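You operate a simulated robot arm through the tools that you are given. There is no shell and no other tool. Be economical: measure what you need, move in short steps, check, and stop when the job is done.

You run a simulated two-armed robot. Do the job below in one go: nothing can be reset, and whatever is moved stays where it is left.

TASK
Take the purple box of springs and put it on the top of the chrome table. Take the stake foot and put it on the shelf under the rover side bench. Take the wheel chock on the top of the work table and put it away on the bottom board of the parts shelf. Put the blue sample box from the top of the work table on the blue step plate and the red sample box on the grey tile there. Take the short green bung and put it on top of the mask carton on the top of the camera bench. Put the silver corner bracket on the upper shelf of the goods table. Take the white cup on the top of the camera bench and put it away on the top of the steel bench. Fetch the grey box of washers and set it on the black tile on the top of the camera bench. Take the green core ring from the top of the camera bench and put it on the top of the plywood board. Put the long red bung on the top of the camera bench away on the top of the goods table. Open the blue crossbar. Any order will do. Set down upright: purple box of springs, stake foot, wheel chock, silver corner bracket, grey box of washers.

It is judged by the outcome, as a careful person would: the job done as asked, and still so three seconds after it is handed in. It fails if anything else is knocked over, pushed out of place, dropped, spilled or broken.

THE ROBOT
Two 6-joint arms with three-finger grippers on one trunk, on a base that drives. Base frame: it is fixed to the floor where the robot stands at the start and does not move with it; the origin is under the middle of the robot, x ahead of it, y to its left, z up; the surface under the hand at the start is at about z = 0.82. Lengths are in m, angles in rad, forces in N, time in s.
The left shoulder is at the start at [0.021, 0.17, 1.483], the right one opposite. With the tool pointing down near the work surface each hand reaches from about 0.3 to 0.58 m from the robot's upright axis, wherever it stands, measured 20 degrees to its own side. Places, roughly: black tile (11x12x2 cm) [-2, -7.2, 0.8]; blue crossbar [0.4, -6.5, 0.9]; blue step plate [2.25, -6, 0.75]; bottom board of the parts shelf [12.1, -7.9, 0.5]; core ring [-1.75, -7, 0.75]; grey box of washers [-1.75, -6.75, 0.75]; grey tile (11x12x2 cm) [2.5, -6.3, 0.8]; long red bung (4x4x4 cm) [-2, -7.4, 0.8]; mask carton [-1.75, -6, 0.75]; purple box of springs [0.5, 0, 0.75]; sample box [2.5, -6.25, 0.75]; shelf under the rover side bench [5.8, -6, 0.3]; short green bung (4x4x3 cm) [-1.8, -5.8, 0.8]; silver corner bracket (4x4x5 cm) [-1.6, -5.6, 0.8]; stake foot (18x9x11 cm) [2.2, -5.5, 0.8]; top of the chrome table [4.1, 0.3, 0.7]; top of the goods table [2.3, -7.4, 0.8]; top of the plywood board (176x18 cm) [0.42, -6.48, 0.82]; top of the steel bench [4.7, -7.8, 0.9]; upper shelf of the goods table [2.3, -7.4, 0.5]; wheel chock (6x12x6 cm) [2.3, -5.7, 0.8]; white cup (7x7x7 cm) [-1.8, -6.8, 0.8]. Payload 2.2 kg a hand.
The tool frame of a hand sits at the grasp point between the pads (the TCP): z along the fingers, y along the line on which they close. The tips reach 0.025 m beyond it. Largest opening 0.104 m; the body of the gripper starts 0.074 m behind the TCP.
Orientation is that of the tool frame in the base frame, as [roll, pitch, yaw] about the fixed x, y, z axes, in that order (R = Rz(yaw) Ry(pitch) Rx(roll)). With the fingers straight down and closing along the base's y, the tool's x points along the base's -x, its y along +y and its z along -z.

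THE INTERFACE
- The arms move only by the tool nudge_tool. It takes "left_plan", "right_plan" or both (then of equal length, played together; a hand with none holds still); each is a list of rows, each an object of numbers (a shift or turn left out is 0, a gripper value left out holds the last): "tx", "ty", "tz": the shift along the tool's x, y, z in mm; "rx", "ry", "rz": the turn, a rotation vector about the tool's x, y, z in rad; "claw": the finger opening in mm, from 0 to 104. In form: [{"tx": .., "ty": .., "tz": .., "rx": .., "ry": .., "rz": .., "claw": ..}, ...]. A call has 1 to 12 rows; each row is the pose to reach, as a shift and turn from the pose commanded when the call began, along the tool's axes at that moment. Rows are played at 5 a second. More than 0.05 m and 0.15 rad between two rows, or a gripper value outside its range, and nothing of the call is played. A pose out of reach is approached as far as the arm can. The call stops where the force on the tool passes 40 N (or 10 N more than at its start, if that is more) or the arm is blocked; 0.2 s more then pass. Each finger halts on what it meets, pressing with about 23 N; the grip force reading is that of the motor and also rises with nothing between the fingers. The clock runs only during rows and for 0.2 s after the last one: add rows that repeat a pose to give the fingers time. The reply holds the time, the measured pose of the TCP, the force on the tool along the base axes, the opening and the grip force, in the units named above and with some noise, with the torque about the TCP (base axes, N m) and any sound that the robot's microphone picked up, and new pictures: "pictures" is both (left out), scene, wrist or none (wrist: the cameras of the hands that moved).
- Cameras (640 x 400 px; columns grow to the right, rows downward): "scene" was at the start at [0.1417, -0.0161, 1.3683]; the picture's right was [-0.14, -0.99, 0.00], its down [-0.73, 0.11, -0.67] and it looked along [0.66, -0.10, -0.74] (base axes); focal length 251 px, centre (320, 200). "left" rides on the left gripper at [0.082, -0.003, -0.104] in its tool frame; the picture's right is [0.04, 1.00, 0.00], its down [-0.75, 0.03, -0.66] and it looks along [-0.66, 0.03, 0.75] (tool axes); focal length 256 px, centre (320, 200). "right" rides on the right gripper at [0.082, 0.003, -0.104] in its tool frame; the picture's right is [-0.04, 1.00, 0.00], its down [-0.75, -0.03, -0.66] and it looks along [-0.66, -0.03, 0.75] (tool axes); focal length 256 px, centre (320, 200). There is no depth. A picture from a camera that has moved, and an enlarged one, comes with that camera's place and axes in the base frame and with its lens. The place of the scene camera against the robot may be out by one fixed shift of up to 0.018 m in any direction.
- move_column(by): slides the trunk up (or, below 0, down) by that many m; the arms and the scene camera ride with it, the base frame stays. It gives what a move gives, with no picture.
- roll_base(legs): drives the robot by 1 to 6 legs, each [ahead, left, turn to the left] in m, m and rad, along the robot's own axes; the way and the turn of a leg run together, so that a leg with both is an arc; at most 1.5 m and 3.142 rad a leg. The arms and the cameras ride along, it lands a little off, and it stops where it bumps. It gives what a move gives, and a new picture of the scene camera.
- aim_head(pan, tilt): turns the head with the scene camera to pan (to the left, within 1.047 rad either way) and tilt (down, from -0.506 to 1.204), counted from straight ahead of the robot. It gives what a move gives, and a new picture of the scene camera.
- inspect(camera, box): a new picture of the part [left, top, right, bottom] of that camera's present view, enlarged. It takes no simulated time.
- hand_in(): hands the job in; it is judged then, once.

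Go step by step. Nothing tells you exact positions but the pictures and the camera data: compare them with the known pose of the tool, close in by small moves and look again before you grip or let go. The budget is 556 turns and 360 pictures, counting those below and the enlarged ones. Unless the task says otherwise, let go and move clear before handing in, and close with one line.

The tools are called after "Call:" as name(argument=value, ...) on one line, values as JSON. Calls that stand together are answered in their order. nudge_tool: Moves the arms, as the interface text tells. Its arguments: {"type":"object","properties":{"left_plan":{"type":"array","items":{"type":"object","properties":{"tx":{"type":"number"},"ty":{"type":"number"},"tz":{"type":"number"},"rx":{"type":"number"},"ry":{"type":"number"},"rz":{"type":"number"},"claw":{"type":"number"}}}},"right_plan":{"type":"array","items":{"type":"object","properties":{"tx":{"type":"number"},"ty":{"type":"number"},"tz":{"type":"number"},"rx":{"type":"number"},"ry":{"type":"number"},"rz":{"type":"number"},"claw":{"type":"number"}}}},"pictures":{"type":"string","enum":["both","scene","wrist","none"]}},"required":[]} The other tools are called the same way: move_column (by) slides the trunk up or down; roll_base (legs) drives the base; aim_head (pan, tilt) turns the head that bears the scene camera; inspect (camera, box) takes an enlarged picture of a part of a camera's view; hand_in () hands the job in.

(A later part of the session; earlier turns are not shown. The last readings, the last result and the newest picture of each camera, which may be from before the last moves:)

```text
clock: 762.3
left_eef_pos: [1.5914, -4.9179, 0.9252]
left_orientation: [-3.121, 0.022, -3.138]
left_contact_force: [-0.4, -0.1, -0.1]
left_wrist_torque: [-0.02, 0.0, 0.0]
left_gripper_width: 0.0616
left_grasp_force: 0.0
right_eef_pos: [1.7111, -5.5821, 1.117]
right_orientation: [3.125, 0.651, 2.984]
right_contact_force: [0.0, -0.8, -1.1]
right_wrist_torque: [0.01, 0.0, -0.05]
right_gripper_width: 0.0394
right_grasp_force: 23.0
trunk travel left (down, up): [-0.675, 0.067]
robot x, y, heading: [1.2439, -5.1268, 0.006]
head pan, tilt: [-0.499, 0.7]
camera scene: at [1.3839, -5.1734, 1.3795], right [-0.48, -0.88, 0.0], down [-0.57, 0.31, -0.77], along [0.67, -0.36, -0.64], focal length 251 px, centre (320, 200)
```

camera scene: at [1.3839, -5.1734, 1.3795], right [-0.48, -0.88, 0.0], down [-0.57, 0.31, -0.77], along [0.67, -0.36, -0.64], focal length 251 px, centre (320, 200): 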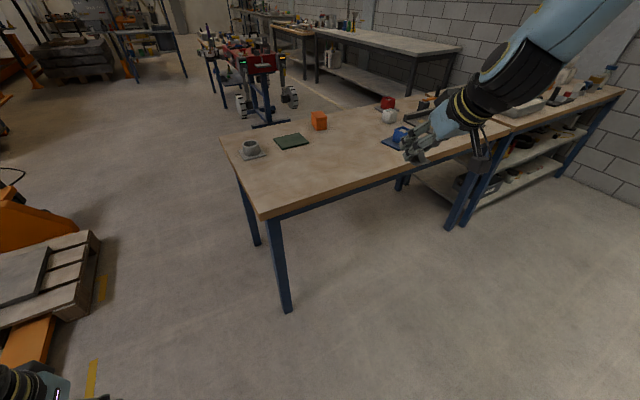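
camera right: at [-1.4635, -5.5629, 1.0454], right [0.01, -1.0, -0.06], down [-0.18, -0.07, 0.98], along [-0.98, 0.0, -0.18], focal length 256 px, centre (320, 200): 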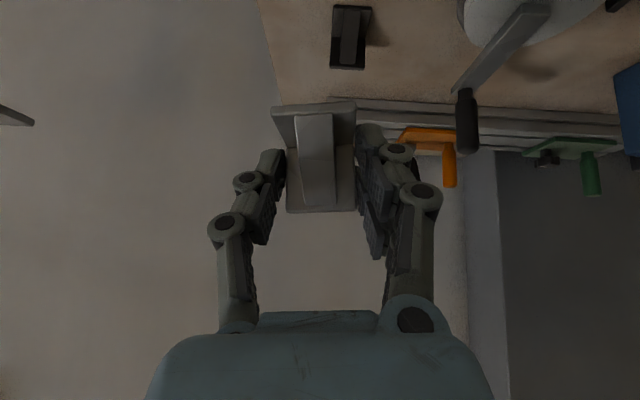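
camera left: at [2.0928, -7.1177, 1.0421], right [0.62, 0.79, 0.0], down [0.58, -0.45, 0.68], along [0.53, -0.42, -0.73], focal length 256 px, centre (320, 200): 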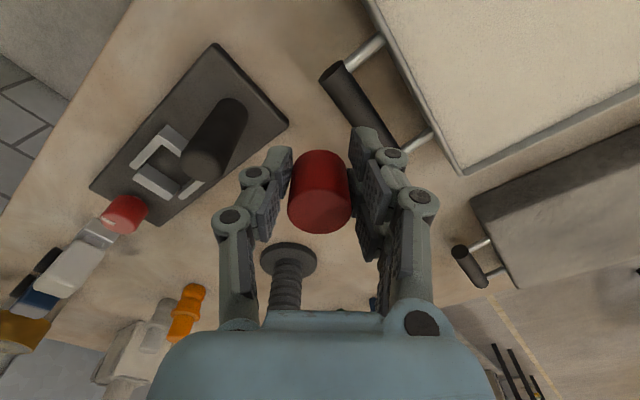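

The front of the work table is free. Drive forward so the bracket is above it, then lower the trunk.

Call:
roll_base(legs=[[0.38, 0, 0]])

Call:
move_column(by=-0.24)

Call:
inspect(camera="scene", box=[240, 50, 600, 275])

```text
clock: 764.7
left_eef_pos: [1.9781, -4.922, 0.9246]
left_orientation: [-3.123, 0.024, 3.136]
left_contact_force: [0.3, -0.5, 0.3]
left_wrist_torque: [-0.02, 0.04, -0.01]
left_gripper_width: 0.0619
left_grasp_force: 0.1
right_eef_pos: [2.0928, -5.5857, 1.1164]
right_orientation: [3.123, 0.65, 2.977]
right_contact_force: [-0.6, -0.1, -1.3]
right_wrist_torque: [0.01, 0.03, 0.03]
right_gripper_width: 0.0394
right_grasp_force: 22.5
trunk travel left (down, up): [-0.675, 0.067]
robot x, y, heading: [1.6274, -5.1296, -0.009]
head pan, tilt: [-0.499, 0.7]
camera scene: at [1.7692, -5.1746, 1.3794], right [-0.48, -0.88, 0.0], down [-0.56, 0.31, -0.76], along [0.67, -0.37, -0.64], focal length 251 px, centre (320, 200)
```

scene: 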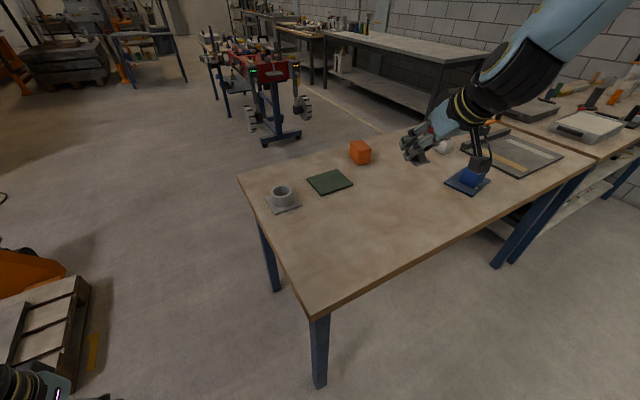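

```text
clock: 767.2
left_eef_pos: [1.9782, -4.9213, 0.6857]
left_orientation: [-3.122, 0.023, 3.138]
left_contact_force: [0.1, -0.3, 0.6]
left_wrist_torque: [0.02, 0.02, 0.03]
left_gripper_width: 0.0618
left_grasp_force: 0.1
right_eef_pos: [2.0932, -5.5859, 0.878]
right_orientation: [3.123, 0.653, 2.975]
right_contact_force: [0.3, 0.1, -0.9]
right_wrist_torque: [-0.02, 0.01, -0.01]
right_gripper_width: 0.0396
right_grasp_force: 22.4
trunk travel left (down, up): [-0.435, 0.307]
robot x, y, heading: [1.6303, -5.1302, -0.006]
head pan, tilt: [-0.499, 0.7]
```

```text
1.78 times, centred on (420, 162) of scene
camera zoom: at [1.7718, -5.1746, 1.1369], right [-0.48, -0.88, 0.0], down [-0.56, 0.31, -0.76], along [0.67, -0.37, -0.64], focal length 446 px, centre (142, 267)
```

zoom: 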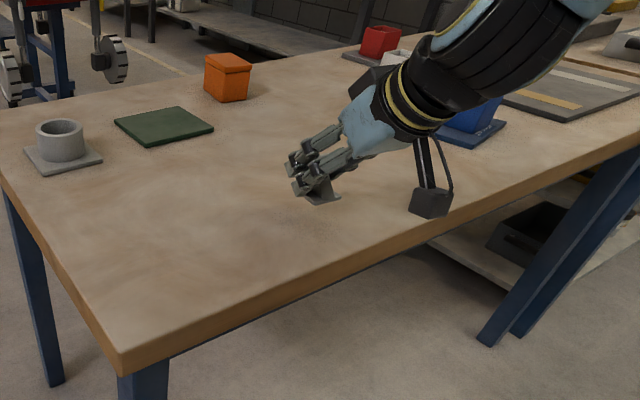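

Call:
move_column(by=-0.033)

Call:
move_column(by=-0.006)

```text
clock: 768.0
left_eef_pos: [1.9782, -4.9204, 0.6524]
left_orientation: [-3.122, 0.025, 3.138]
left_contact_force: [-0.5, 0.7, 0.2]
left_wrist_torque: [-0.01, 0.0, -0.02]
left_gripper_width: 0.062
left_grasp_force: 0.0
right_eef_pos: [2.0931, -5.5847, 0.8436]
right_orientation: [3.125, 0.652, 2.978]
right_contact_force: [-0.5, 0.2, -0.6]
right_wrist_torque: [0.0, -0.02, 0.0]
right_gripper_width: 0.0393
right_grasp_force: 23.0
trunk travel left (down, up): [-0.402, 0.34]
robot x, y, heading: [1.6322, -5.1282, -0.003]
head pan, tilt: [-0.499, 0.7]
```

```text
clock: 768.5
left_eef_pos: [1.9777, -4.9213, 0.6466]
left_orientation: [-3.121, 0.023, 3.136]
left_contact_force: [0.6, 0.3, -0.2]
left_wrist_torque: [0.0, 0.01, 0.0]
left_gripper_width: 0.0621
left_grasp_force: 0.1
right_eef_pos: [2.0923, -5.5855, 0.8392]
right_orientation: [3.123, 0.653, 2.978]
right_contact_force: [-0.2, 0.0, -0.4]
right_wrist_torque: [0.03, -0.01, -0.04]
right_gripper_width: 0.0393
right_grasp_force: 23.5
trunk travel left (down, up): [-0.396, 0.346]
robot x, y, heading: [1.6309, -5.125, -0.007]
head pan, tilt: [-0.499, 0.7]
```

Call:
move_column(by=-0.006)

Call:
inspect(camera="right", box=[160, 40, 480, 240])

```text
clock: 769.1
left_eef_pos: [1.9768, -4.9198, 0.6405]
left_orientation: [-3.122, 0.023, 3.137]
left_contact_force: [-0.2, 0.5, 1.1]
left_wrist_torque: [-0.02, 0.0, -0.03]
left_gripper_width: 0.0617
left_grasp_force: 0.0
right_eef_pos: [2.0934, -5.586, 0.834]
right_orientation: [3.126, 0.654, 2.978]
right_contact_force: [0.4, -0.9, 12.9]
right_wrist_torque: [-0.08, -0.26, 0.03]
right_gripper_width: 0.0399
right_grasp_force: 22.6
trunk travel left (down, up): [-0.39, 0.352]
robot x, y, heading: [1.6325, -5.1277, -0.002]
head pan, tilt: [-0.499, 0.7]
```

```text
2.00 times, centred on (320, 140) of right
camera zoom: at [1.9662, -5.5626, 0.867], right [0.18, 0.98, 0.04], down [0.19, -0.07, 0.98], along [0.96, -0.17, -0.2], focal length 512 px, centre (320, 320)
```

zoom: 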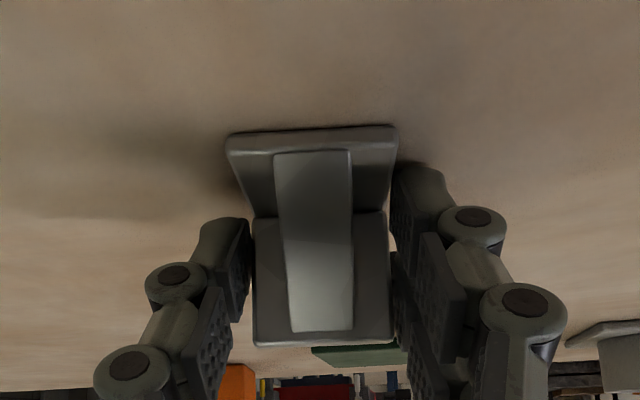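

Bracket is flat on the table. Release and raise the trunk.

Call:
nudge_tool(right_plan=[{"claw": 55}, {"claw": 75}, {"claw": 75}], pictures="none")

Call:
move_column(by=0.285)

Call:
roll_base(legs=[[-0.35, 0, 0]])

```text
clock: 769.9
left_eef_pos: [1.9782, -4.9209, 0.6394]
left_orientation: [-3.124, 0.022, 3.136]
left_contact_force: [0.1, 0.4, -0.2]
left_wrist_torque: [-0.01, -0.01, 0.04]
left_gripper_width: 0.0621
left_grasp_force: 0.0
right_eef_pos: [2.0911, -5.5844, 0.8326]
right_orientation: [3.124, 0.651, 2.977]
right_contact_force: [1.2, 0.1, 0.2]
right_wrist_torque: [0.03, 0.01, 0.03]
right_gripper_width: 0.075
right_grasp_force: 0.0
trunk travel left (down, up): [-0.39, 0.352]
robot x, y, heading: [1.6312, -5.1275, -0.002]
head pan, tilt: [-0.499, 0.7]
```

```text
clock: 772.8
left_eef_pos: [1.9777, -4.9213, 0.9245]
left_orientation: [-3.123, 0.023, 3.136]
left_contact_force: [0.3, -0.5, -0.6]
left_wrist_torque: [0.0, 0.01, 0.01]
left_gripper_width: 0.0619
left_grasp_force: 0.0
right_eef_pos: [2.0933, -5.5874, 1.1173]
right_orientation: [3.123, 0.65, 2.98]
right_contact_force: [0.6, -0.4, 0.7]
right_wrist_torque: [0.0, -0.04, 0.02]
right_gripper_width: 0.0748
right_grasp_force: 0.0
trunk travel left (down, up): [-0.675, 0.067]
robot x, y, heading: [1.6295, -5.1265, -0.004]
head pan, tilt: [-0.499, 0.7]
```

```text
clock: 775.0
left_eef_pos: [1.6223, -4.919, 0.9254]
left_orientation: [-3.123, 0.025, 3.141]
left_contact_force: [0.4, 0.9, 0.7]
left_wrist_torque: [0.01, 0.0, -0.01]
left_gripper_width: 0.0621
left_grasp_force: 0.1
right_eef_pos: [1.7386, -5.5841, 1.1174]
right_orientation: [3.123, 0.652, 2.981]
right_contact_force: [-0.2, -0.2, 0.1]
right_wrist_torque: [-0.04, -0.02, -0.01]
right_gripper_width: 0.0752
right_grasp_force: 0.0
trunk travel left (down, up): [-0.675, 0.067]
robot x, y, heading: [1.2749, -5.1247, 0.003]
head pan, tilt: [-0.499, 0.7]
camera scene: at [1.4136, -5.1733, 1.3795], right [-0.48, -0.88, 0.0], down [-0.57, 0.31, -0.77], along [0.67, -0.37, -0.64], focal length 251 px, centre (320, 200)
```

scene: 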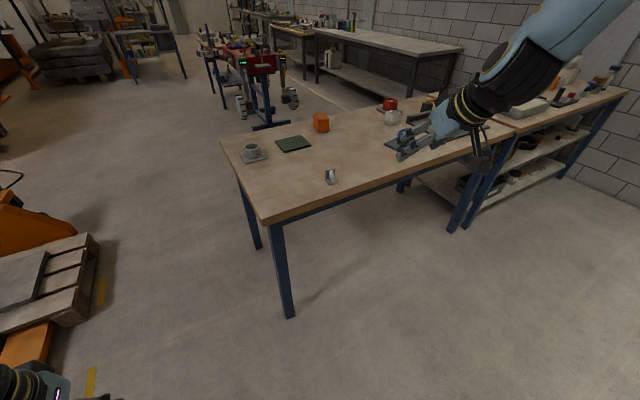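

Bracket is parked upright at (2.093, −5.586). I raise the right hand high out of the way and look at it once more for the left-hand pick-up.

Call:
nudge_tool(right_plan=[{"tx": -26, "tz": -30}, {"tx": -52, "tz": -60}, {"tx": -78, "tz": -91}, {"tx": -104, "tz": -121}, {"tx": -130, "tz": -151}, {"tx": -150, "tz": -175}, {"tx": -150, "tz": -175}], pictures="none")

Call:
nudge_tool(right_plan=[{"ry": 0.13}, {"ry": 0.26}, {"ry": 0.39}, {"ry": 0.52}, {"ry": 0.65}, {"ry": 0.65, "ty": 30}, {"ry": 0.65, "ty": 70}, {"ry": 0.65, "ty": 110}, {"ry": 0.65, "ty": 150}, {"ry": 0.65, "ty": 150}], pictures="none")

```text
clock: 776.6
left_eef_pos: [1.6236, -4.9197, 0.9247]
left_orientation: [-3.123, 0.021, 3.141]
left_contact_force: [0.1, 0.8, 1.2]
left_wrist_torque: [0.0, 0.0, -0.03]
left_gripper_width: 0.0619
left_grasp_force: 0.0
right_eef_pos: [1.7516, -5.594, 1.3488]
right_orientation: [3.125, 0.651, 2.981]
right_contact_force: [0.0, 0.5, -0.1]
right_wrist_torque: [0.0, 0.01, 0.0]
right_gripper_width: 0.0749
right_grasp_force: 0.0
trunk travel left (down, up): [-0.675, 0.067]
robot x, y, heading: [1.2766, -5.1284, 0.002]
head pan, tilt: [-0.499, 0.7]
```

```text
clock: 778.9
left_eef_pos: [1.6236, -4.9191, 0.9253]
left_orientation: [-3.122, 0.023, 3.141]
left_contact_force: [-0.6, 0.4, 0.0]
left_wrist_torque: [0.03, -0.01, 0.0]
left_gripper_width: 0.0621
left_grasp_force: 0.0
right_eef_pos: [1.7093, -5.5217, 1.3397]
right_orientation: [3.125, 0.003, 2.992]
right_contact_force: [0.1, 0.2, -0.8]
right_wrist_torque: [0.0, -0.03, -0.02]
right_gripper_width: 0.0749
right_grasp_force: 0.1
right hand out of reach, approached as far as the arm can: row 6, 7, 8, 9, 10
trunk travel left (down, up): [-0.675, 0.067]
robot x, y, heading: [1.2761, -5.1247, -0.001]
head pan, tilt: [-0.499, 0.7]
```

Call:
nudge_tool(right_plan=[{"tx": -40, "tz": -20}, {"tx": -80, "tz": -40}, {"tx": -120, "tz": -60}, {"tx": -160, "tz": -80}, {"tx": -200, "tz": -100}, {"tx": -200, "tz": -130}, {"tx": -200, "tz": -160}, {"tx": -200, "tz": -160}], pictures="none")

```text
clock: 780.6
left_eef_pos: [1.6242, -4.9195, 0.9255]
left_orientation: [-3.122, 0.022, 3.141]
left_contact_force: [-0.2, -0.5, 0.7]
left_wrist_torque: [0.01, -0.02, 0.01]
left_gripper_width: 0.062
left_grasp_force: 0.1
right_eef_pos: [1.7843, -5.6401, 1.4487]
right_orientation: [3.128, 0.003, 2.992]
right_contact_force: [-0.7, -0.1, -0.2]
right_wrist_torque: [0.02, -0.01, -0.01]
right_gripper_width: 0.0749
right_grasp_force: 0.0
right hand out of reach, approached as far as the arm can: row 1, 2, 3, 4, 5, 6, 7, 8
trunk travel left (down, up): [-0.675, 0.067]
robot x, y, heading: [1.2751, -5.1298, -0.001]
head pan, tilt: [-0.499, 0.7]
```

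I'll continue with the left hand only, keeping the right arm raised aside. Tilt the left hand and line up on the bracket.

Call:
nudge_tool(left_plan=[{"tx": -35, "tz": -10}, {"tx": -70, "tz": -20}, {"tx": -110, "tz": -30, "ry": -0.1}, {"tx": -130, "tz": -30, "ry": -0.24}, {"tx": -130, "tz": -30, "ry": -0.38}, {"tx": -130, "tz": -30, "ry": -0.52}, {"tx": -130, "tz": -30, "ry": -0.65}, {"tx": -130, "tz": -30, "ry": -0.65, "claw": 80}], pictures="none")

Call:
roll_base(legs=[[0, -0.66, 0], [0.22, 0, 0]])

Call:
aim_head(pan=0.2, tilt=0.75)

```text
clock: 782.5
left_eef_pos: [1.7522, -4.919, 0.9568]
left_orientation: [-3.118, 0.673, -3.128]
left_contact_force: [-0.5, 0.1, 0.0]
left_wrist_torque: [0.01, 0.0, -0.02]
left_gripper_width: 0.08
left_grasp_force: 0.1
right_eef_pos: [1.7849, -5.639, 1.4474]
right_orientation: [3.129, 0.0, 2.991]
right_contact_force: [0.1, 0.1, 0.7]
right_wrist_torque: [-0.02, 0.02, 0.02]
right_gripper_width: 0.075
right_grasp_force: 0.0
trunk travel left (down, up): [-0.675, 0.067]
robot x, y, heading: [1.2769, -5.1274, -0.001]
head pan, tilt: [-0.499, 0.7]
```

```text
clock: 787.4
left_eef_pos: [1.9767, -5.5656, 0.957]
left_orientation: [-3.117, 0.672, -3.101]
left_contact_force: [-0.2, -0.5, -0.5]
left_wrist_torque: [0.0, 0.02, 0.02]
left_gripper_width: 0.08
left_grasp_force: 0.0
right_eef_pos: [2.028, -6.2848, 1.4486]
right_orientation: [3.127, 0.001, 3.018]
right_contact_force: [0.2, 0.8, 0.1]
right_wrist_torque: [-0.01, 0.03, -0.01]
right_gripper_width: 0.0749
right_grasp_force: 0.1
trunk travel left (down, up): [-0.675, 0.067]
robot x, y, heading: [1.5078, -5.7865, 0.024]
head pan, tilt: [-0.499, 0.7]
camera scene: at [1.6455, -5.8283, 1.3794], right [-0.46, -0.89, 0.0], down [-0.57, 0.29, -0.76], along [0.68, -0.35, -0.64], focal length 251 px, centre (320, 200)
```

scene: 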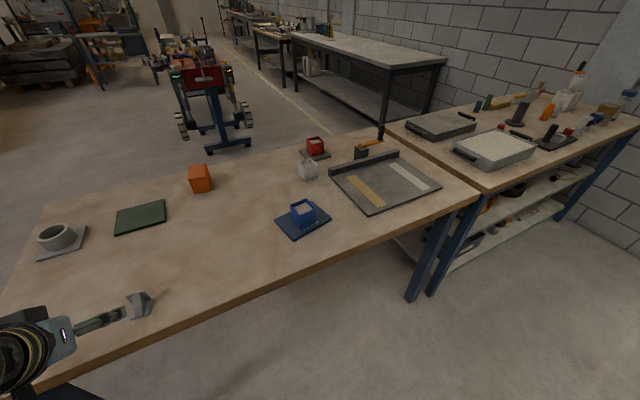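

```text
clock: 788.5
left_eef_pos: [1.9764, -5.5646, 0.9564]
left_orientation: [-3.117, 0.67, -3.101]
left_contact_force: [-0.4, 0.0, 0.3]
left_wrist_torque: [-0.01, -0.01, -0.02]
left_gripper_width: 0.0804
left_grasp_force: 0.1
right_eef_pos: [2.0278, -6.2858, 1.4482]
right_orientation: [3.127, 0.004, 3.017]
right_contact_force: [1.1, -0.7, 0.6]
right_wrist_torque: [-0.01, 0.03, 0.0]
right_gripper_width: 0.075
right_grasp_force: 0.0
trunk travel left (down, up): [-0.675, 0.067]
robot x, y, heading: [1.5023, -5.7849, 0.023]
head pan, tilt: [0.201, 0.75]
camera scene: at [1.6505, -5.771, 1.3752], right [0.22, -0.97, 0.0], down [-0.67, -0.15, -0.73], along [0.71, 0.16, -0.68], focal length 251 px, centre (320, 200)
```

scene: 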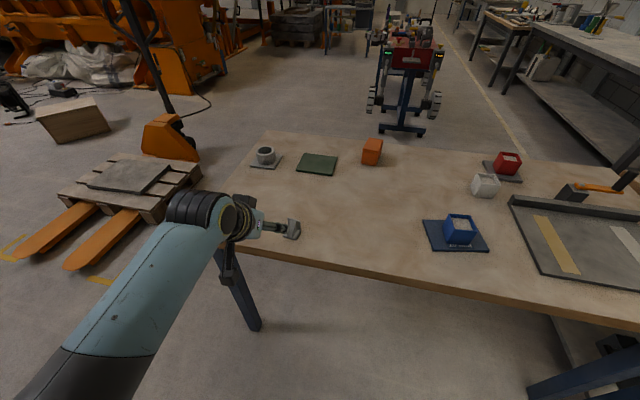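

Call:
nudge_tool(left_plan=[{"rx": 0.05, "rz": 0.08, "tx": -8, "ty": -6, "tz": 20}, {"rx": 0.1, "rz": 0.157, "tx": -17, "ty": -12.5, "tz": 45}, {"rx": 0.1, "rz": 0.157, "tx": -17, "ty": -12.5, "tz": 58}, {"rx": 0.1, "rz": 0.157, "tx": -17, "ty": -12.5, "tz": 58}], pictures="wrist")

```text
clock: 789.5
left_eef_pos: [2.027, -5.5769, 0.9219]
left_orientation: [3.141, 0.673, 2.981]
left_contact_force: [-1.1, 0.2, -0.7]
left_wrist_torque: [-0.02, -0.04, -0.03]
left_gripper_width: 0.08
left_grasp_force: 0.1
right_eef_pos: [2.0284, -6.2848, 1.4497]
right_orientation: [3.129, 0.004, 3.018]
right_contact_force: [0.6, 0.5, 0.4]
right_wrist_torque: [-0.01, -0.02, 0.0]
right_gripper_width: 0.0749
right_grasp_force: 0.1
trunk travel left (down, up): [-0.675, 0.067]
robot x, y, heading: [1.5077, -5.7889, 0.024]
head pan, tilt: [0.201, 0.75]
camera left: at [1.8988, -5.5592, 0.9532], right [0.13, 0.99, -0.02], down [0.18, 0.0, 0.98], along [0.97, -0.13, -0.18], focal length 256 px, centre (320, 200)
```

left: 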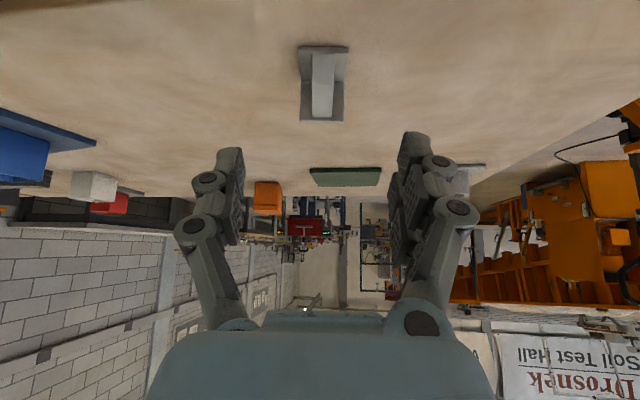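

Centred. Advance and grip.

Call:
nudge_tool(left_plan=[{"tz": 35}, {"tz": 70}, {"tz": 100}, {"tz": 109}, {"tz": 109, "claw": 20}, {"tz": 109, "claw": 20}, {"tz": 109, "claw": 20}, {"tz": 109, "claw": 20}], pictures="none")

Call:
nudge_tool(left_plan=[{"tx": -12, "tz": -16}, {"tx": -31, "tz": -39}, {"tx": -62, "tz": -78}, {"tx": -80, "tz": -102}, {"tx": -80, "tz": -102}], pictures="wrist")

```text
clock: 791.3
left_eef_pos: [2.0936, -5.5872, 0.8364]
left_orientation: [3.141, 0.674, 2.979]
left_contact_force: [0.1, 0.6, 2.7]
left_wrist_torque: [0.08, 0.0, -0.03]
left_gripper_width: 0.0398
left_grasp_force: 22.8
right_eef_pos: [2.0268, -6.285, 1.4493]
right_orientation: [3.128, 0.005, 3.017]
right_contact_force: [-0.3, -0.5, -0.4]
right_wrist_torque: [-0.03, -0.01, 0.0]
right_gripper_width: 0.0749
right_grasp_force: 0.0
trunk travel left (down, up): [-0.675, 0.067]
robot x, y, heading: [1.5087, -5.7863, 0.025]
head pan, tilt: [0.201, 0.75]
```

```text
clock: 792.5
left_eef_pos: [2.0932, -5.5867, 0.9666]
left_orientation: [-3.141, 0.673, 2.981]
left_contact_force: [0.9, -0.6, -1.1]
left_wrist_torque: [0.03, 0.03, -0.01]
left_gripper_width: 0.0396
left_grasp_force: 23.1
right_eef_pos: [2.027, -6.2849, 1.4474]
right_orientation: [3.126, 0.001, 3.017]
right_contact_force: [-0.4, -0.4, 0.2]
right_wrist_torque: [0.04, 0.01, -0.01]
right_gripper_width: 0.075
right_grasp_force: 0.1
trunk travel left (down, up): [-0.675, 0.067]
robot x, y, heading: [1.5032, -5.7868, 0.027]
head pan, tilt: [0.201, 0.75]
camera left: at [1.9639, -5.5703, 0.998], right [0.13, 0.99, -0.02], down [0.18, 0.0, 0.98], along [0.97, -0.13, -0.18], focal length 256 px, centre (320, 200)
```

left: 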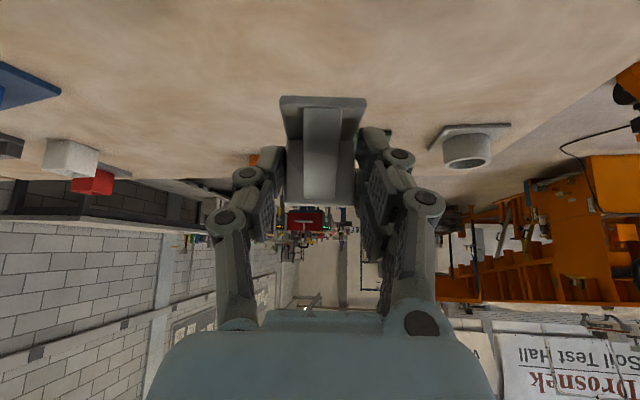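

Bracket held by the left hand. Drive back to the goods table, lower the trunk, and check the shelf view.

Call:
roll_base(legs=[[-0.25, 0, -0.025], [0, -1.4, 0], [0, -0.17, 0]])

Call:
move_column(by=-0.3)

Call:
nudge_tool(left_plan=[{"tx": 19, "tz": 23}, {"tx": 37, "tz": 47}, {"tx": 56, "tz": 70}, {"tx": 56, "tz": 70}], pictures="scene")

```text
clock: 802.0
left_eef_pos: [1.8492, -7.1837, 0.9665]
left_orientation: [3.14, 0.673, 2.947]
left_contact_force: [-1.4, -0.2, -0.6]
left_wrist_torque: [0.01, -0.01, 0.01]
left_gripper_width: 0.0395
left_grasp_force: 23.4
right_eef_pos: [1.7639, -7.8801, 1.4491]
right_orientation: [3.127, 0.005, 2.984]
right_contact_force: [0.0, 0.4, -0.3]
right_wrist_torque: [0.01, 0.03, 0.01]
right_gripper_width: 0.075
right_grasp_force: 0.0
trunk travel left (down, up): [-0.675, 0.067]
robot x, y, heading: [1.2569, -7.3651, -0.004]
head pan, tilt: [0.201, 0.75]
camera scene: at [1.4034, -7.3538, 1.3752], right [0.19, -0.98, 0.0], down [-0.67, -0.13, -0.73], along [0.72, 0.14, -0.68], focal length 251 px, centre (320, 200)
```

scene: 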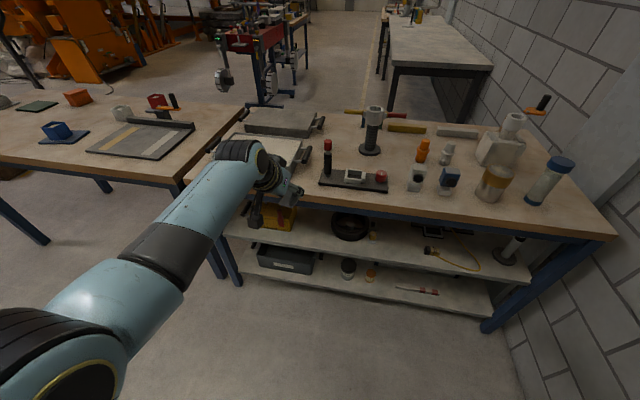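

```text
clock: 805.0
left_eef_pos: [1.8495, -7.1848, 0.6674]
left_orientation: [3.14, 0.675, 2.946]
left_contact_force: [-0.1, -0.5, -0.7]
left_wrist_torque: [-0.02, 0.02, -0.02]
left_gripper_width: 0.0395
left_grasp_force: 23.0
right_eef_pos: [1.7627, -7.8801, 1.1488]
right_orientation: [3.128, 0.003, 2.984]
right_contact_force: [-0.6, -0.2, 0.4]
right_wrist_torque: [-0.02, -0.05, -0.02]
right_gripper_width: 0.0748
right_grasp_force: 0.1
trunk travel left (down, up): [-0.375, 0.367]
robot x, y, heading: [1.2578, -7.3616, -0.007]
head pan, tilt: [0.201, 0.75]
```

```text
clock: 806.0
left_eef_pos: [1.8511, -7.1831, 0.5776]
left_orientation: [3.14, 0.674, 2.945]
left_contact_force: [0.1, -0.1, -1.0]
left_wrist_torque: [0.01, -0.01, 0.0]
left_gripper_width: 0.0397
left_grasp_force: 23.2
right_eef_pos: [1.7629, -7.8804, 1.148]
right_orientation: [3.129, 0.005, 2.985]
right_contact_force: [-0.4, -0.9, -0.3]
right_wrist_torque: [-0.05, -0.01, 0.02]
right_gripper_width: 0.0749
right_grasp_force: 0.1
trunk travel left (down, up): [-0.375, 0.367]
robot x, y, heading: [1.2566, -7.3626, -0.005]
head pan, tilt: [0.201, 0.75]
camera scene: at [1.4087, -7.3538, 1.0709], right [0.19, -0.98, 0.0], down [-0.67, -0.13, -0.73], along [0.72, 0.14, -0.68], focal length 251 px, centre (320, 200)
```

scene: 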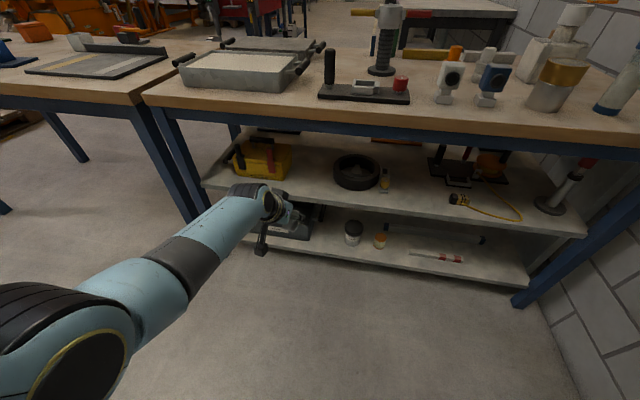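

The gap between toolbox and pan is at y≈−7.19. Drive the bracket in over the shelf.

Call:
roll_base(legs=[[0.15, -0.012, 0]])

Call:
roll_base(legs=[[0.095, 0, 0]])

```text
clock: 807.3
left_eef_pos: [1.998, -7.1981, 0.5755]
left_orientation: [3.141, 0.672, 2.948]
left_contact_force: [-0.3, 1.1, -1.0]
left_wrist_torque: [0.03, 0.04, 0.0]
left_gripper_width: 0.0394
left_grasp_force: 22.8
right_eef_pos: [1.9107, -7.8931, 1.1472]
right_orientation: [3.128, 0.002, 2.986]
right_contact_force: [0.4, -0.4, -1.1]
right_wrist_torque: [0.02, 0.07, -0.02]
right_gripper_width: 0.0749
right_grasp_force: 0.1
trunk travel left (down, up): [-0.375, 0.367]
robot x, y, heading: [1.4054, -7.3782, -0.006]
head pan, tilt: [0.201, 0.75]
camera scene: at [1.5563, -7.3674, 1.0706], right [0.19, -0.98, 0.0], down [-0.67, -0.13, -0.73], along [0.72, 0.14, -0.68], focal length 251 px, centre (320, 200)
```

scene: 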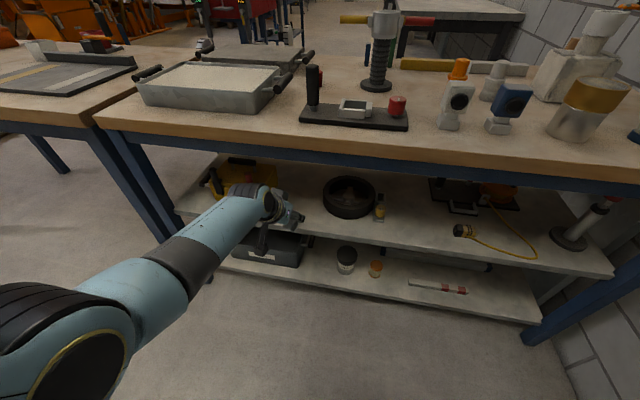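

```text
clock: 808.4
left_eef_pos: [2.0899, -7.1974, 0.5755]
left_orientation: [3.14, 0.672, 2.948]
left_contact_force: [-0.1, 0.3, -1.2]
left_wrist_torque: [0.0, 0.0, 0.0]
left_gripper_width: 0.0398
left_grasp_force: 22.9
right_eef_pos: [2.0031, -7.8931, 1.1476]
right_orientation: [3.128, 0.001, 2.983]
right_contact_force: [-0.1, 0.1, 0.0]
right_wrist_torque: [0.03, 0.03, -0.01]
right_gripper_width: 0.075
right_grasp_force: 0.2
trunk travel left (down, up): [-0.375, 0.367]
robot x, y, heading: [1.4984, -7.3797, -0.005]
head pan, tilt: [0.201, 0.75]
camera scene: at [1.6489, -7.3678, 1.0706], right [0.19, -0.98, 0.0], down [-0.67, -0.13, -0.73], along [0.72, 0.14, -0.68], focal length 251 px, centre (320, 200)
```

scene: 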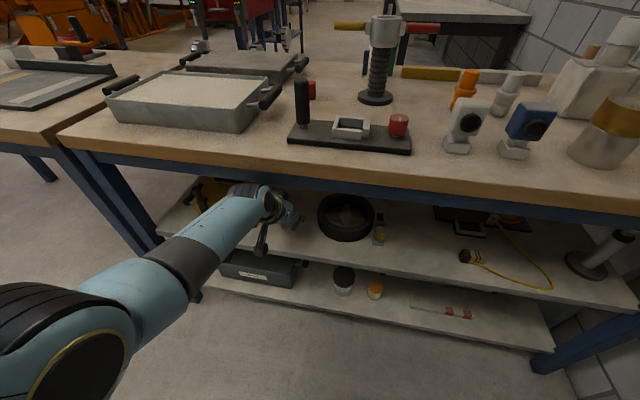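

A few centimetres further in to be safely behind the shelf's edge; check with the wrist camera.

Call:
nudge_tool(left_plan=[{"tx": -14, "tz": 11}, {"tx": -27, "tz": 22}, {"tx": -27, "tz": 22}], pictures="wrist")

```text
clock: 809.2
left_eef_pos: [2.1222, -7.2024, 0.5758]
left_orientation: [3.141, 0.673, 2.95]
left_contact_force: [0.0, -0.9, -0.1]
left_wrist_torque: [-0.02, -0.04, -0.01]
left_gripper_width: 0.0394
left_grasp_force: 22.5
right_eef_pos: [2.0011, -7.893, 1.1491]
right_orientation: [3.125, 0.002, 2.986]
right_contact_force: [-1.9, -0.1, -0.2]
right_wrist_torque: [0.03, -0.01, 0.02]
right_gripper_width: 0.075
right_grasp_force: 0.0
trunk travel left (down, up): [-0.375, 0.367]
robot x, y, heading: [1.4989, -7.3776, -0.008]
head pan, tilt: [0.201, 0.75]
camera left: at [1.9941, -7.1815, 0.6076], right [0.16, 0.99, -0.02], down [0.18, -0.01, 0.98], along [0.97, -0.16, -0.18], focal length 256 px, centre (320, 200)
```

left: 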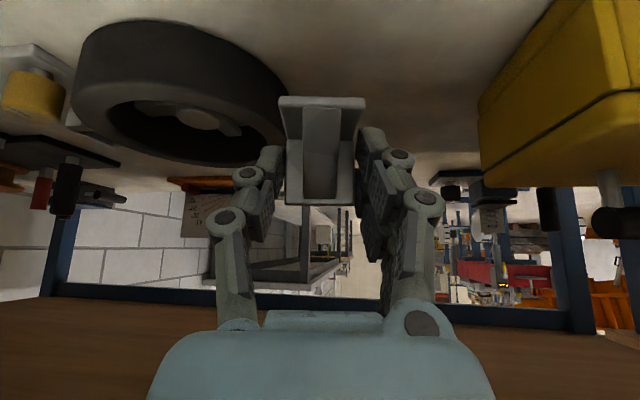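

The pan is close on one side; shift 3 cm toward the toolbox side and lower gently.

Call:
nudge_tool(left_plan=[{"ty": 16}, {"ty": 32}, {"ty": 32, "tx": 12, "tz": 16}, {"ty": 32, "tx": 19, "tz": 23}, {"ty": 32, "tx": 21, "tz": 27}, {"ty": 32, "tx": 24, "tz": 30}, {"ty": 32, "tx": 26, "tz": 33}, {"ty": 32, "tx": 29, "tz": 36}, {"ty": 32, "tx": 31, "tz": 39}, {"ty": 32, "tx": 33, "tz": 42}], pictures="wrist")

```text
clock: 811.4
left_eef_pos: [2.1215, -7.1675, 0.5331]
left_orientation: [3.139, 0.674, 2.948]
left_contact_force: [0.6, -0.3, -0.2]
left_wrist_torque: [0.0, 0.0, -0.01]
left_gripper_width: 0.0395
left_grasp_force: 23.2
left hand out of reach, approached as far as the arm can: row 6, 7, 8, 9, 10
right_eef_pos: [2.0019, -7.8928, 1.1475]
right_orientation: [3.128, 0.001, 2.986]
right_contact_force: [-0.9, -0.4, -0.5]
right_wrist_torque: [0.0, 0.04, 0.0]
right_gripper_width: 0.0752
right_grasp_force: 0.0
trunk travel left (down, up): [-0.375, 0.367]
robot x, y, heading: [1.4987, -7.3797, -0.006]
head pan, tilt: [0.201, 0.75]
camera left: at [1.9946, -7.1458, 0.5647], right [0.16, 0.99, -0.02], down [0.18, -0.01, 0.98], along [0.97, -0.16, -0.18], focal length 256 px, centre (320, 200)
```

left: 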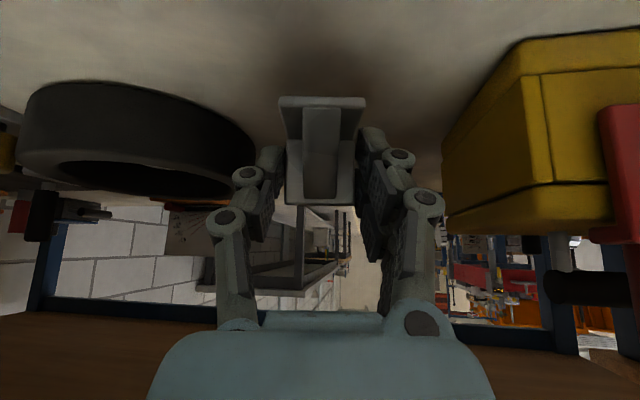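

Call:
move_column(by=-0.008)

Call:
move_column(by=-0.006)

```text
clock: 812.0
left_eef_pos: [2.1224, -7.1671, 0.5272]
left_orientation: [3.138, 0.673, 2.946]
left_contact_force: [0.1, 0.9, -0.7]
left_wrist_torque: [0.02, 0.01, 0.0]
left_gripper_width: 0.0396
left_grasp_force: 22.8
right_eef_pos: [2.003, -7.8938, 1.1394]
right_orientation: [3.128, 0.002, 2.985]
right_contact_force: [0.0, -1.1, -0.6]
right_wrist_torque: [-0.02, 0.03, 0.0]
right_gripper_width: 0.0751
right_grasp_force: 0.0
trunk travel left (down, up): [-0.367, 0.375]
robot x, y, heading: [1.5017, -7.3773, -0.01]
head pan, tilt: [0.201, 0.75]
```

```text
clock: 812.6
left_eef_pos: [2.1219, -7.1688, 0.52]
left_orientation: [3.138, 0.674, 2.95]
left_contact_force: [0.9, 0.4, -0.9]
left_wrist_torque: [0.01, 0.03, -0.01]
left_gripper_width: 0.0395
left_grasp_force: 23.3
right_eef_pos: [2.0025, -7.8936, 1.1336]
right_orientation: [3.128, 0.004, 2.985]
right_contact_force: [0.3, -0.3, 0.0]
right_wrist_torque: [0.0, -0.02, -0.01]
right_gripper_width: 0.0749
right_grasp_force: 0.1
trunk travel left (down, up): [-0.361, 0.381]
robot x, y, heading: [1.4999, -7.3811, -0.008]
head pan, tilt: [0.201, 0.75]
```

Call:
move_column(by=-0.008)

Call:
move_column(by=-0.006)

```text
clock: 813.1
left_eef_pos: [2.1209, -7.1676, 0.5123]
left_orientation: [3.14, 0.672, 2.947]
left_contact_force: [0.3, 0.1, -1.2]
left_wrist_torque: [-0.04, 0.0, 0.01]
left_gripper_width: 0.0399
left_grasp_force: 23.2
right_eef_pos: [2.0021, -7.8941, 1.1253]
right_orientation: [3.126, 0.004, 2.985]
right_contact_force: [-0.5, 0.2, 0.2]
right_wrist_torque: [0.02, 0.0, -0.04]
right_gripper_width: 0.0749
right_grasp_force: 0.0
trunk travel left (down, up): [-0.353, 0.389]
robot x, y, heading: [1.4972, -7.3792, -0.01]
head pan, tilt: [0.201, 0.75]
```

```text
clock: 813.7
left_eef_pos: [2.1217, -7.168, 0.508]
left_orientation: [3.14, 0.674, 2.948]
left_contact_force: [-0.7, 0.1, -0.2]
left_wrist_torque: [0.06, 0.01, 0.0]
left_gripper_width: 0.0397
left_grasp_force: 22.9
right_eef_pos: [2.0014, -7.8941, 1.1202]
right_orientation: [3.128, 0.003, 2.984]
right_contact_force: [0.2, 0.7, -0.1]
right_wrist_torque: [-0.01, -0.03, -0.02]
right_gripper_width: 0.0749
right_grasp_force: 0.1
trunk travel left (down, up): [-0.347, 0.395]
robot x, y, heading: [1.4951, -7.3792, -0.011]
head pan, tilt: [0.201, 0.75]
```

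Shelf is a bit lower than assumed; continue down.

Call:
move_column(by=-0.012)

Call:
move_column(by=-0.008)

Call:
inspect(camera="left", box=[160, 0, 480, 200])

```text
clock: 814.3
left_eef_pos: [2.1235, -7.1674, 0.4964]
left_orientation: [3.138, 0.677, 2.946]
left_contact_force: [3.3, 0.4, 6.3]
left_wrist_torque: [0.04, -0.19, 0.04]
left_gripper_width: 0.0395
left_grasp_force: 22.7
right_eef_pos: [2.0019, -7.8931, 1.1083]
right_orientation: [3.129, 0.002, 2.986]
right_contact_force: [0.3, 0.1, -0.4]
right_wrist_torque: [-0.03, -0.02, 0.0]
right_gripper_width: 0.0753
right_grasp_force: 0.0
trunk travel left (down, up): [-0.335, 0.407]
robot x, y, heading: [1.4997, -7.3829, -0.01]
head pan, tilt: [0.201, 0.75]
```

```text
clock: 814.7
left_eef_pos: [2.1246, -7.1681, 0.4928]
left_orientation: [3.139, 0.682, 2.949]
left_contact_force: [-8.3, -2.3, 16.8]
left_wrist_torque: [0.36, 0.29, 0.21]
left_gripper_width: 0.0395
left_grasp_force: 23.1
right_eef_pos: [2.0017, -7.8924, 1.1025]
right_orientation: [3.126, 0.002, 2.986]
right_contact_force: [0.0, -0.2, 0.8]
right_wrist_torque: [-0.02, 0.0, -0.03]
right_gripper_width: 0.0752
right_grasp_force: 0.1
trunk travel left (down, up): [-0.329, 0.413]
robot x, y, heading: [1.4962, -7.3808, 0.001]
head pan, tilt: [0.201, 0.75]
stopped: the force on the tool passed its limit at 43 N (the readings are from after the stop); the commanded pose is now the measured one
```

```text
2.00 times, centred on (320, 100) of left
camera zoom: at [1.9977, -7.1461, 0.5233], right [0.16, 0.99, -0.02], down [0.17, -0.01, 0.98], along [0.97, -0.16, -0.17], focal length 512 px, centre (320, 400)
```

zoom: 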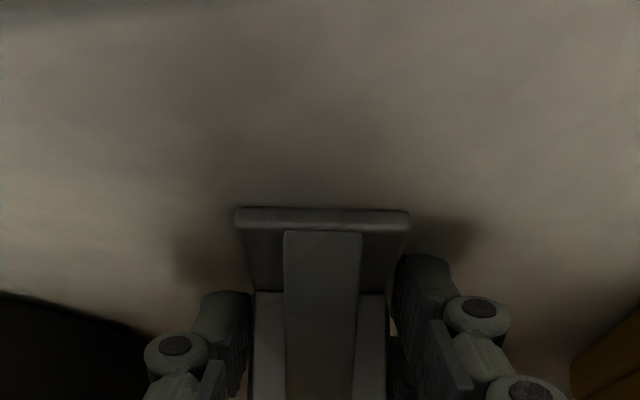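

Contact. Relieve slightly, release, withdraw along the tool axis and back off.

Call:
move_column(by=0.004)

Call:
nudge_tool(left_plan=[{"claw": 55}, {"claw": 72}, {"claw": 72}, {"tz": -30}, {"tz": -65}, {"tz": -100}, {"tz": -100}], pictures="none")

Call:
roll_base(legs=[[-0.3, 0, 0]])

```text
clock: 815.3
left_eef_pos: [2.1244, -7.1671, 0.4947]
left_orientation: [3.139, 0.676, 2.948]
left_contact_force: [0.3, 0.2, -1.0]
left_wrist_torque: [0.03, 0.02, 0.04]
left_gripper_width: 0.0398
left_grasp_force: 23.5
right_eef_pos: [2.0016, -7.893, 1.1057]
right_orientation: [3.128, -0.001, 2.988]
right_contact_force: [0.4, -0.6, -1.0]
right_wrist_torque: [-0.02, 0.02, 0.0]
right_gripper_width: 0.0751
right_grasp_force: 0.1
trunk travel left (down, up): [-0.333, 0.409]
robot x, y, heading: [1.499, -7.3798, -0.011]
head pan, tilt: [0.201, 0.75]
```

```text
clock: 816.9
left_eef_pos: [2.0621, -7.1567, 0.574]
left_orientation: [3.14, 0.678, 2.949]
left_contact_force: [-0.2, 0.3, 0.3]
left_wrist_torque: [-0.01, 0.0, 0.0]
left_gripper_width: 0.0718
left_grasp_force: 0.0
right_eef_pos: [2.0026, -7.8924, 1.1059]
right_orientation: [3.127, 0.001, 2.987]
right_contact_force: [-0.1, -0.6, 0.3]
right_wrist_torque: [0.01, -0.02, 0.01]
right_gripper_width: 0.0749
right_grasp_force: 0.1
trunk travel left (down, up): [-0.333, 0.409]
robot x, y, heading: [1.4972, -7.3787, -0.01]
head pan, tilt: [0.201, 0.75]
```

```text
clock: 818.9
left_eef_pos: [1.7566, -7.1524, 0.5733]
left_orientation: [3.139, 0.682, 2.95]
left_contact_force: [0.1, -0.2, 0.0]
left_wrist_torque: [0.01, 0.02, -0.01]
left_gripper_width: 0.072
left_grasp_force: 0.1
right_eef_pos: [1.6955, -7.8906, 1.1063]
right_orientation: [3.127, 0.001, 2.986]
right_contact_force: [-0.2, 0.4, -0.5]
right_wrist_torque: [0.02, -0.01, -0.01]
right_gripper_width: 0.0747
right_grasp_force: 0.0
trunk travel left (down, up): [-0.333, 0.409]
robot x, y, heading: [1.1924, -7.3774, -0.008]
head pan, tilt: [0.201, 0.75]
camera scene: at [1.3433, -7.3657, 1.0278], right [0.19, -0.98, 0.0], down [-0.67, -0.13, -0.73], along [0.72, 0.14, -0.68], focal length 251 px, centre (320, 200)
```

scene: 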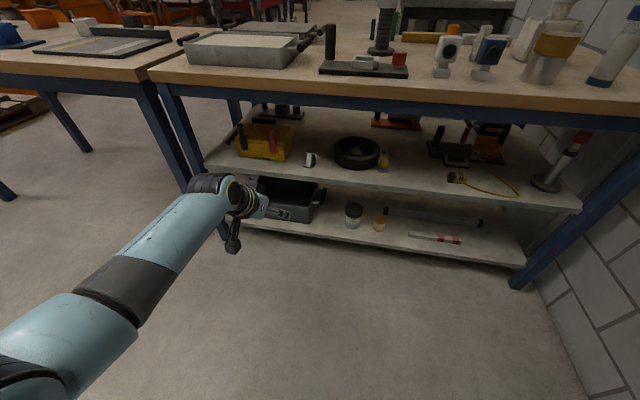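

The bracket stands on the upper shelf. Next: the green ring. Raise the trunk, straighten the left hand and drive back to the camera bench.

Call:
move_column(by=0.333)

Call:
nudge_tool(left_plan=[{"ry": 0.13, "tz": -20}, {"ry": 0.26, "tz": -40}, {"ry": 0.39, "tz": -60}, {"ry": 0.52, "tz": -70}, {"ry": 0.66, "tz": -70}, {"ry": 0.66, "tz": -70}], pictures="none")

Call:
roll_base(legs=[[0, 1.5, 0], [0, 1.5, 0], [0, 0.2, 0], [0, 0, 3.14], [1.2, 0, 0], [0.75, 0, 0]])

```text
clock: 822.2
left_eef_pos: [1.758, -7.1525, 0.9065]
left_orientation: [3.14, 0.678, 2.95]
left_contact_force: [0.2, 0.6, 0.6]
left_wrist_torque: [-0.03, -0.02, 0.01]
left_gripper_width: 0.0721
left_grasp_force: 0.0
right_eef_pos: [1.6978, -7.8904, 1.4396]
right_orientation: [3.128, 0.001, 2.985]
right_contact_force: [0.3, -0.7, 0.4]
right_wrist_torque: [-0.04, 0.02, 0.0]
right_gripper_width: 0.0748
right_grasp_force: 0.1
trunk travel left (down, up): [-0.666, 0.076]
robot x, y, heading: [1.1949, -7.3742, -0.008]
head pan, tilt: [0.201, 0.75]
```

```text
clock: 823.6
left_eef_pos: [1.7138, -7.1444, 0.9604]
left_orientation: [3.141, 0.019, 2.951]
left_contact_force: [-0.5, 0.1, 0.0]
left_wrist_torque: [0.02, -0.02, -0.02]
left_gripper_width: 0.0716
left_grasp_force: 0.1
right_eef_pos: [1.6963, -7.8911, 1.4388]
right_orientation: [3.127, 0.001, 2.986]
right_contact_force: [-0.2, 0.3, 1.0]
right_wrist_torque: [0.01, 0.0, 0.02]
right_gripper_width: 0.0751
right_grasp_force: 0.0
trunk travel left (down, up): [-0.666, 0.076]
robot x, y, heading: [1.1915, -7.3759, -0.005]
head pan, tilt: [0.201, 0.75]
```

```text
clock: 855.9
left_eef_pos: [-1.1933, -4.1791, 0.9602]
left_orientation: [3.141, 0.019, -0.288]
left_contact_force: [0.3, 0.9, -0.7]
left_wrist_torque: [-0.03, 0.01, 0.0]
left_gripper_width: 0.0719
left_grasp_force: 0.0
right_eef_pos: [-1.1031, -3.4374, 1.4375]
right_orientation: [3.128, 0.0, -0.252]
right_contact_force: [-0.7, 1.3, -1.2]
right_wrist_torque: [0.02, 0.03, 0.0]
right_gripper_width: 0.0747
right_grasp_force: 0.0
trunk travel left (down, up): [-0.666, 0.076]
robot x, y, heading: [-0.6489, -3.9998, 3.039]
head pan, tilt: [0.201, 0.75]
camera scene: at [-0.8098, -4.0046, 1.3663], right [-0.1, 1.0, 0.0], down [0.68, 0.07, -0.73], along [-0.73, -0.07, -0.68], focal length 251 px, centre (320, 200)
```

scene: 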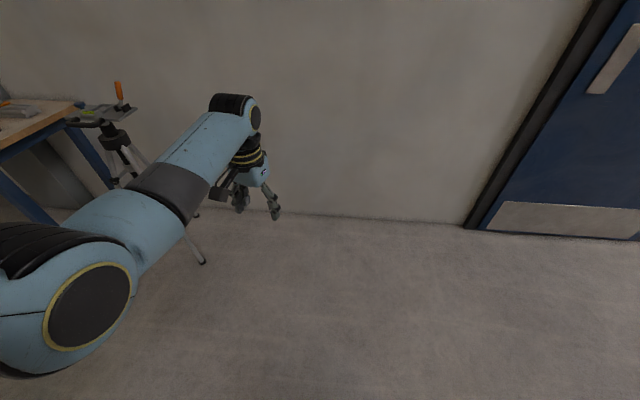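

Call:
roll_base(legs=[[0, 0, 0.1], [0, 1.5, 0], [0, 1.38, 0]])

```text
clock: 870.2
left_eef_pos: [-1.1259, -7.1116, 0.9596]
left_orientation: [3.141, 0.018, -0.14]
left_contact_force: [-0.1, -0.4, -0.7]
left_wrist_torque: [0.01, 0.01, 0.03]
left_gripper_width: 0.072
left_grasp_force: 0.2
right_eef_pos: [-1.1483, -6.3659, 1.4384]
right_orientation: [3.128, 0.0, -0.103]
right_contact_force: [0.3, -0.2, 1.3]
right_wrist_torque: [0.01, 0.01, 0.02]
right_gripper_width: 0.0752
right_grasp_force: 0.1
trunk travel left (down, up): [-0.666, 0.076]
robot x, y, heading: [-0.6145, -6.8518, -3.096]
head pan, tilt: [0.201, 0.75]
camera scene: at [-0.7749, -6.881, 1.3664], right [-0.24, 0.97, 0.0], down [0.66, 0.17, -0.73], along [-0.71, -0.18, -0.68], focal length 251 px, centre (320, 200)
```

scene: 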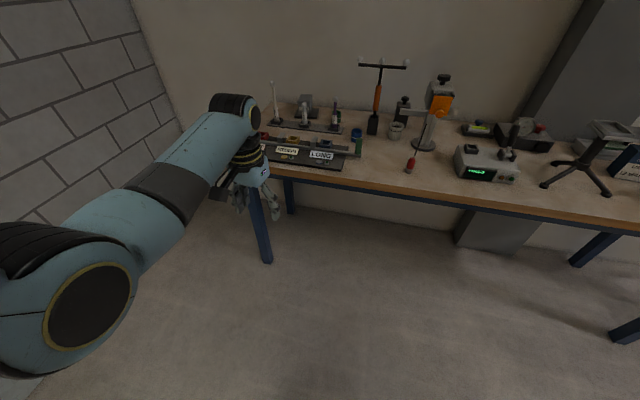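

I set up an angled approach for the ring (to clear the T-bar): raise the left hand, turn the base 0.4 rad right and move in.

Call:
nudge_tool(left_plan=[{"tz": -40, "rz": 0.08}, {"tz": -80, "rz": 0.16}, {"tz": -115, "rz": 0.16, "claw": 80}, {"tz": -115, "rz": 0.16}], pictures="none")

Call:
roll_base(legs=[[0, 0.28, 0], [0, 0, -0.4], [0.6, 0, 0]])

Call:
inspect(camera="left", box=[0, 0, 640, 400])

```text
clock: 871.2
left_eef_pos: [-1.1236, -7.109, 1.0752]
left_orientation: [3.135, 0.019, -0.299]
left_contact_force: [0.6, -0.2, -0.1]
left_wrist_torque: [-0.03, -0.01, -0.03]
left_gripper_width: 0.0801
left_grasp_force: 0.0
right_eef_pos: [-1.149, -6.3651, 1.4379]
right_orientation: [3.126, 0.001, -0.102]
right_contact_force: [0.0, -0.2, -0.2]
right_wrist_torque: [0.01, -0.01, 0.0]
right_gripper_width: 0.075
right_grasp_force: 0.0
trunk travel left (down, up): [-0.666, 0.076]
robot x, y, heading: [-0.6155, -6.8513, -3.096]
head pan, tilt: [0.201, 0.75]
```

```text
clock: 877.3
left_eef_pos: [-1.7177, -6.9541, 1.0764]
left_orientation: [3.135, 0.019, -0.717]
left_contact_force: [0.9, -0.3, -0.2]
left_wrist_torque: [0.01, -0.01, 0.03]
left_gripper_width: 0.0798
left_grasp_force: 0.1
right_eef_pos: [-1.4392, -6.2639, 1.4371]
right_orientation: [3.129, 0.003, -0.518]
right_contact_force: [0.8, 0.4, -0.2]
right_wrist_torque: [0.01, -0.02, 0.0]
right_gripper_width: 0.0749
right_grasp_force: 0.0
trunk travel left (down, up): [-0.666, 0.076]
robot x, y, heading: [-1.1546, -6.9276, 2.767]
head pan, tilt: [0.201, 0.75]
camera scene: at [-1.3054, -6.8901, 1.3663], right [0.17, 0.99, 0.0], down [0.67, -0.12, -0.73], along [-0.72, 0.12, -0.68], focal length 251 px, centre (320, 200)
```

scene: 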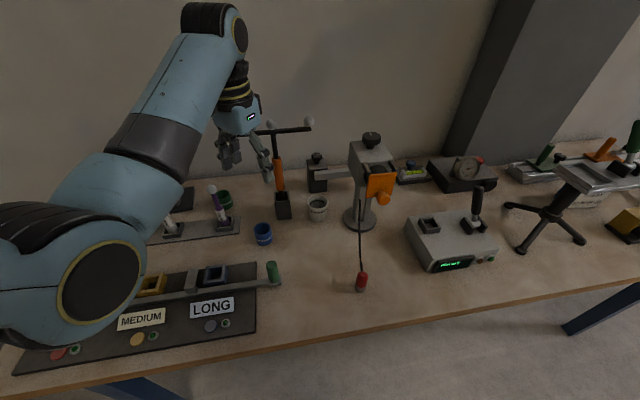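

```text
1.00 times, centred on (320, 200) of left (not enlarged: the box is as wide or as high as the picture)
camera zoom: at [-1.6539, -7.0057, 1.1789], right [-0.63, -0.78, 0.0], down [-0.58, 0.47, 0.67], along [-0.52, 0.42, -0.74], focal length 256 px, centre (320, 200)
```

zoom: 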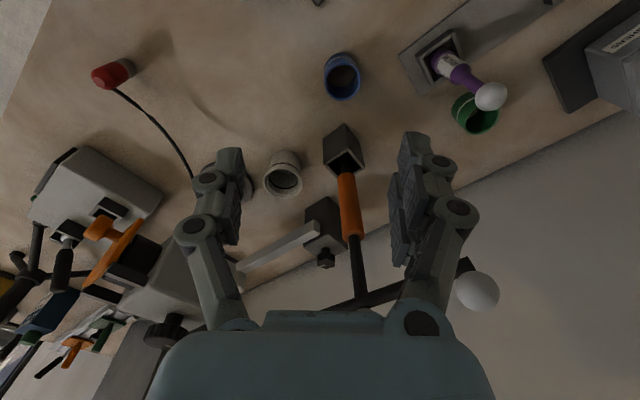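

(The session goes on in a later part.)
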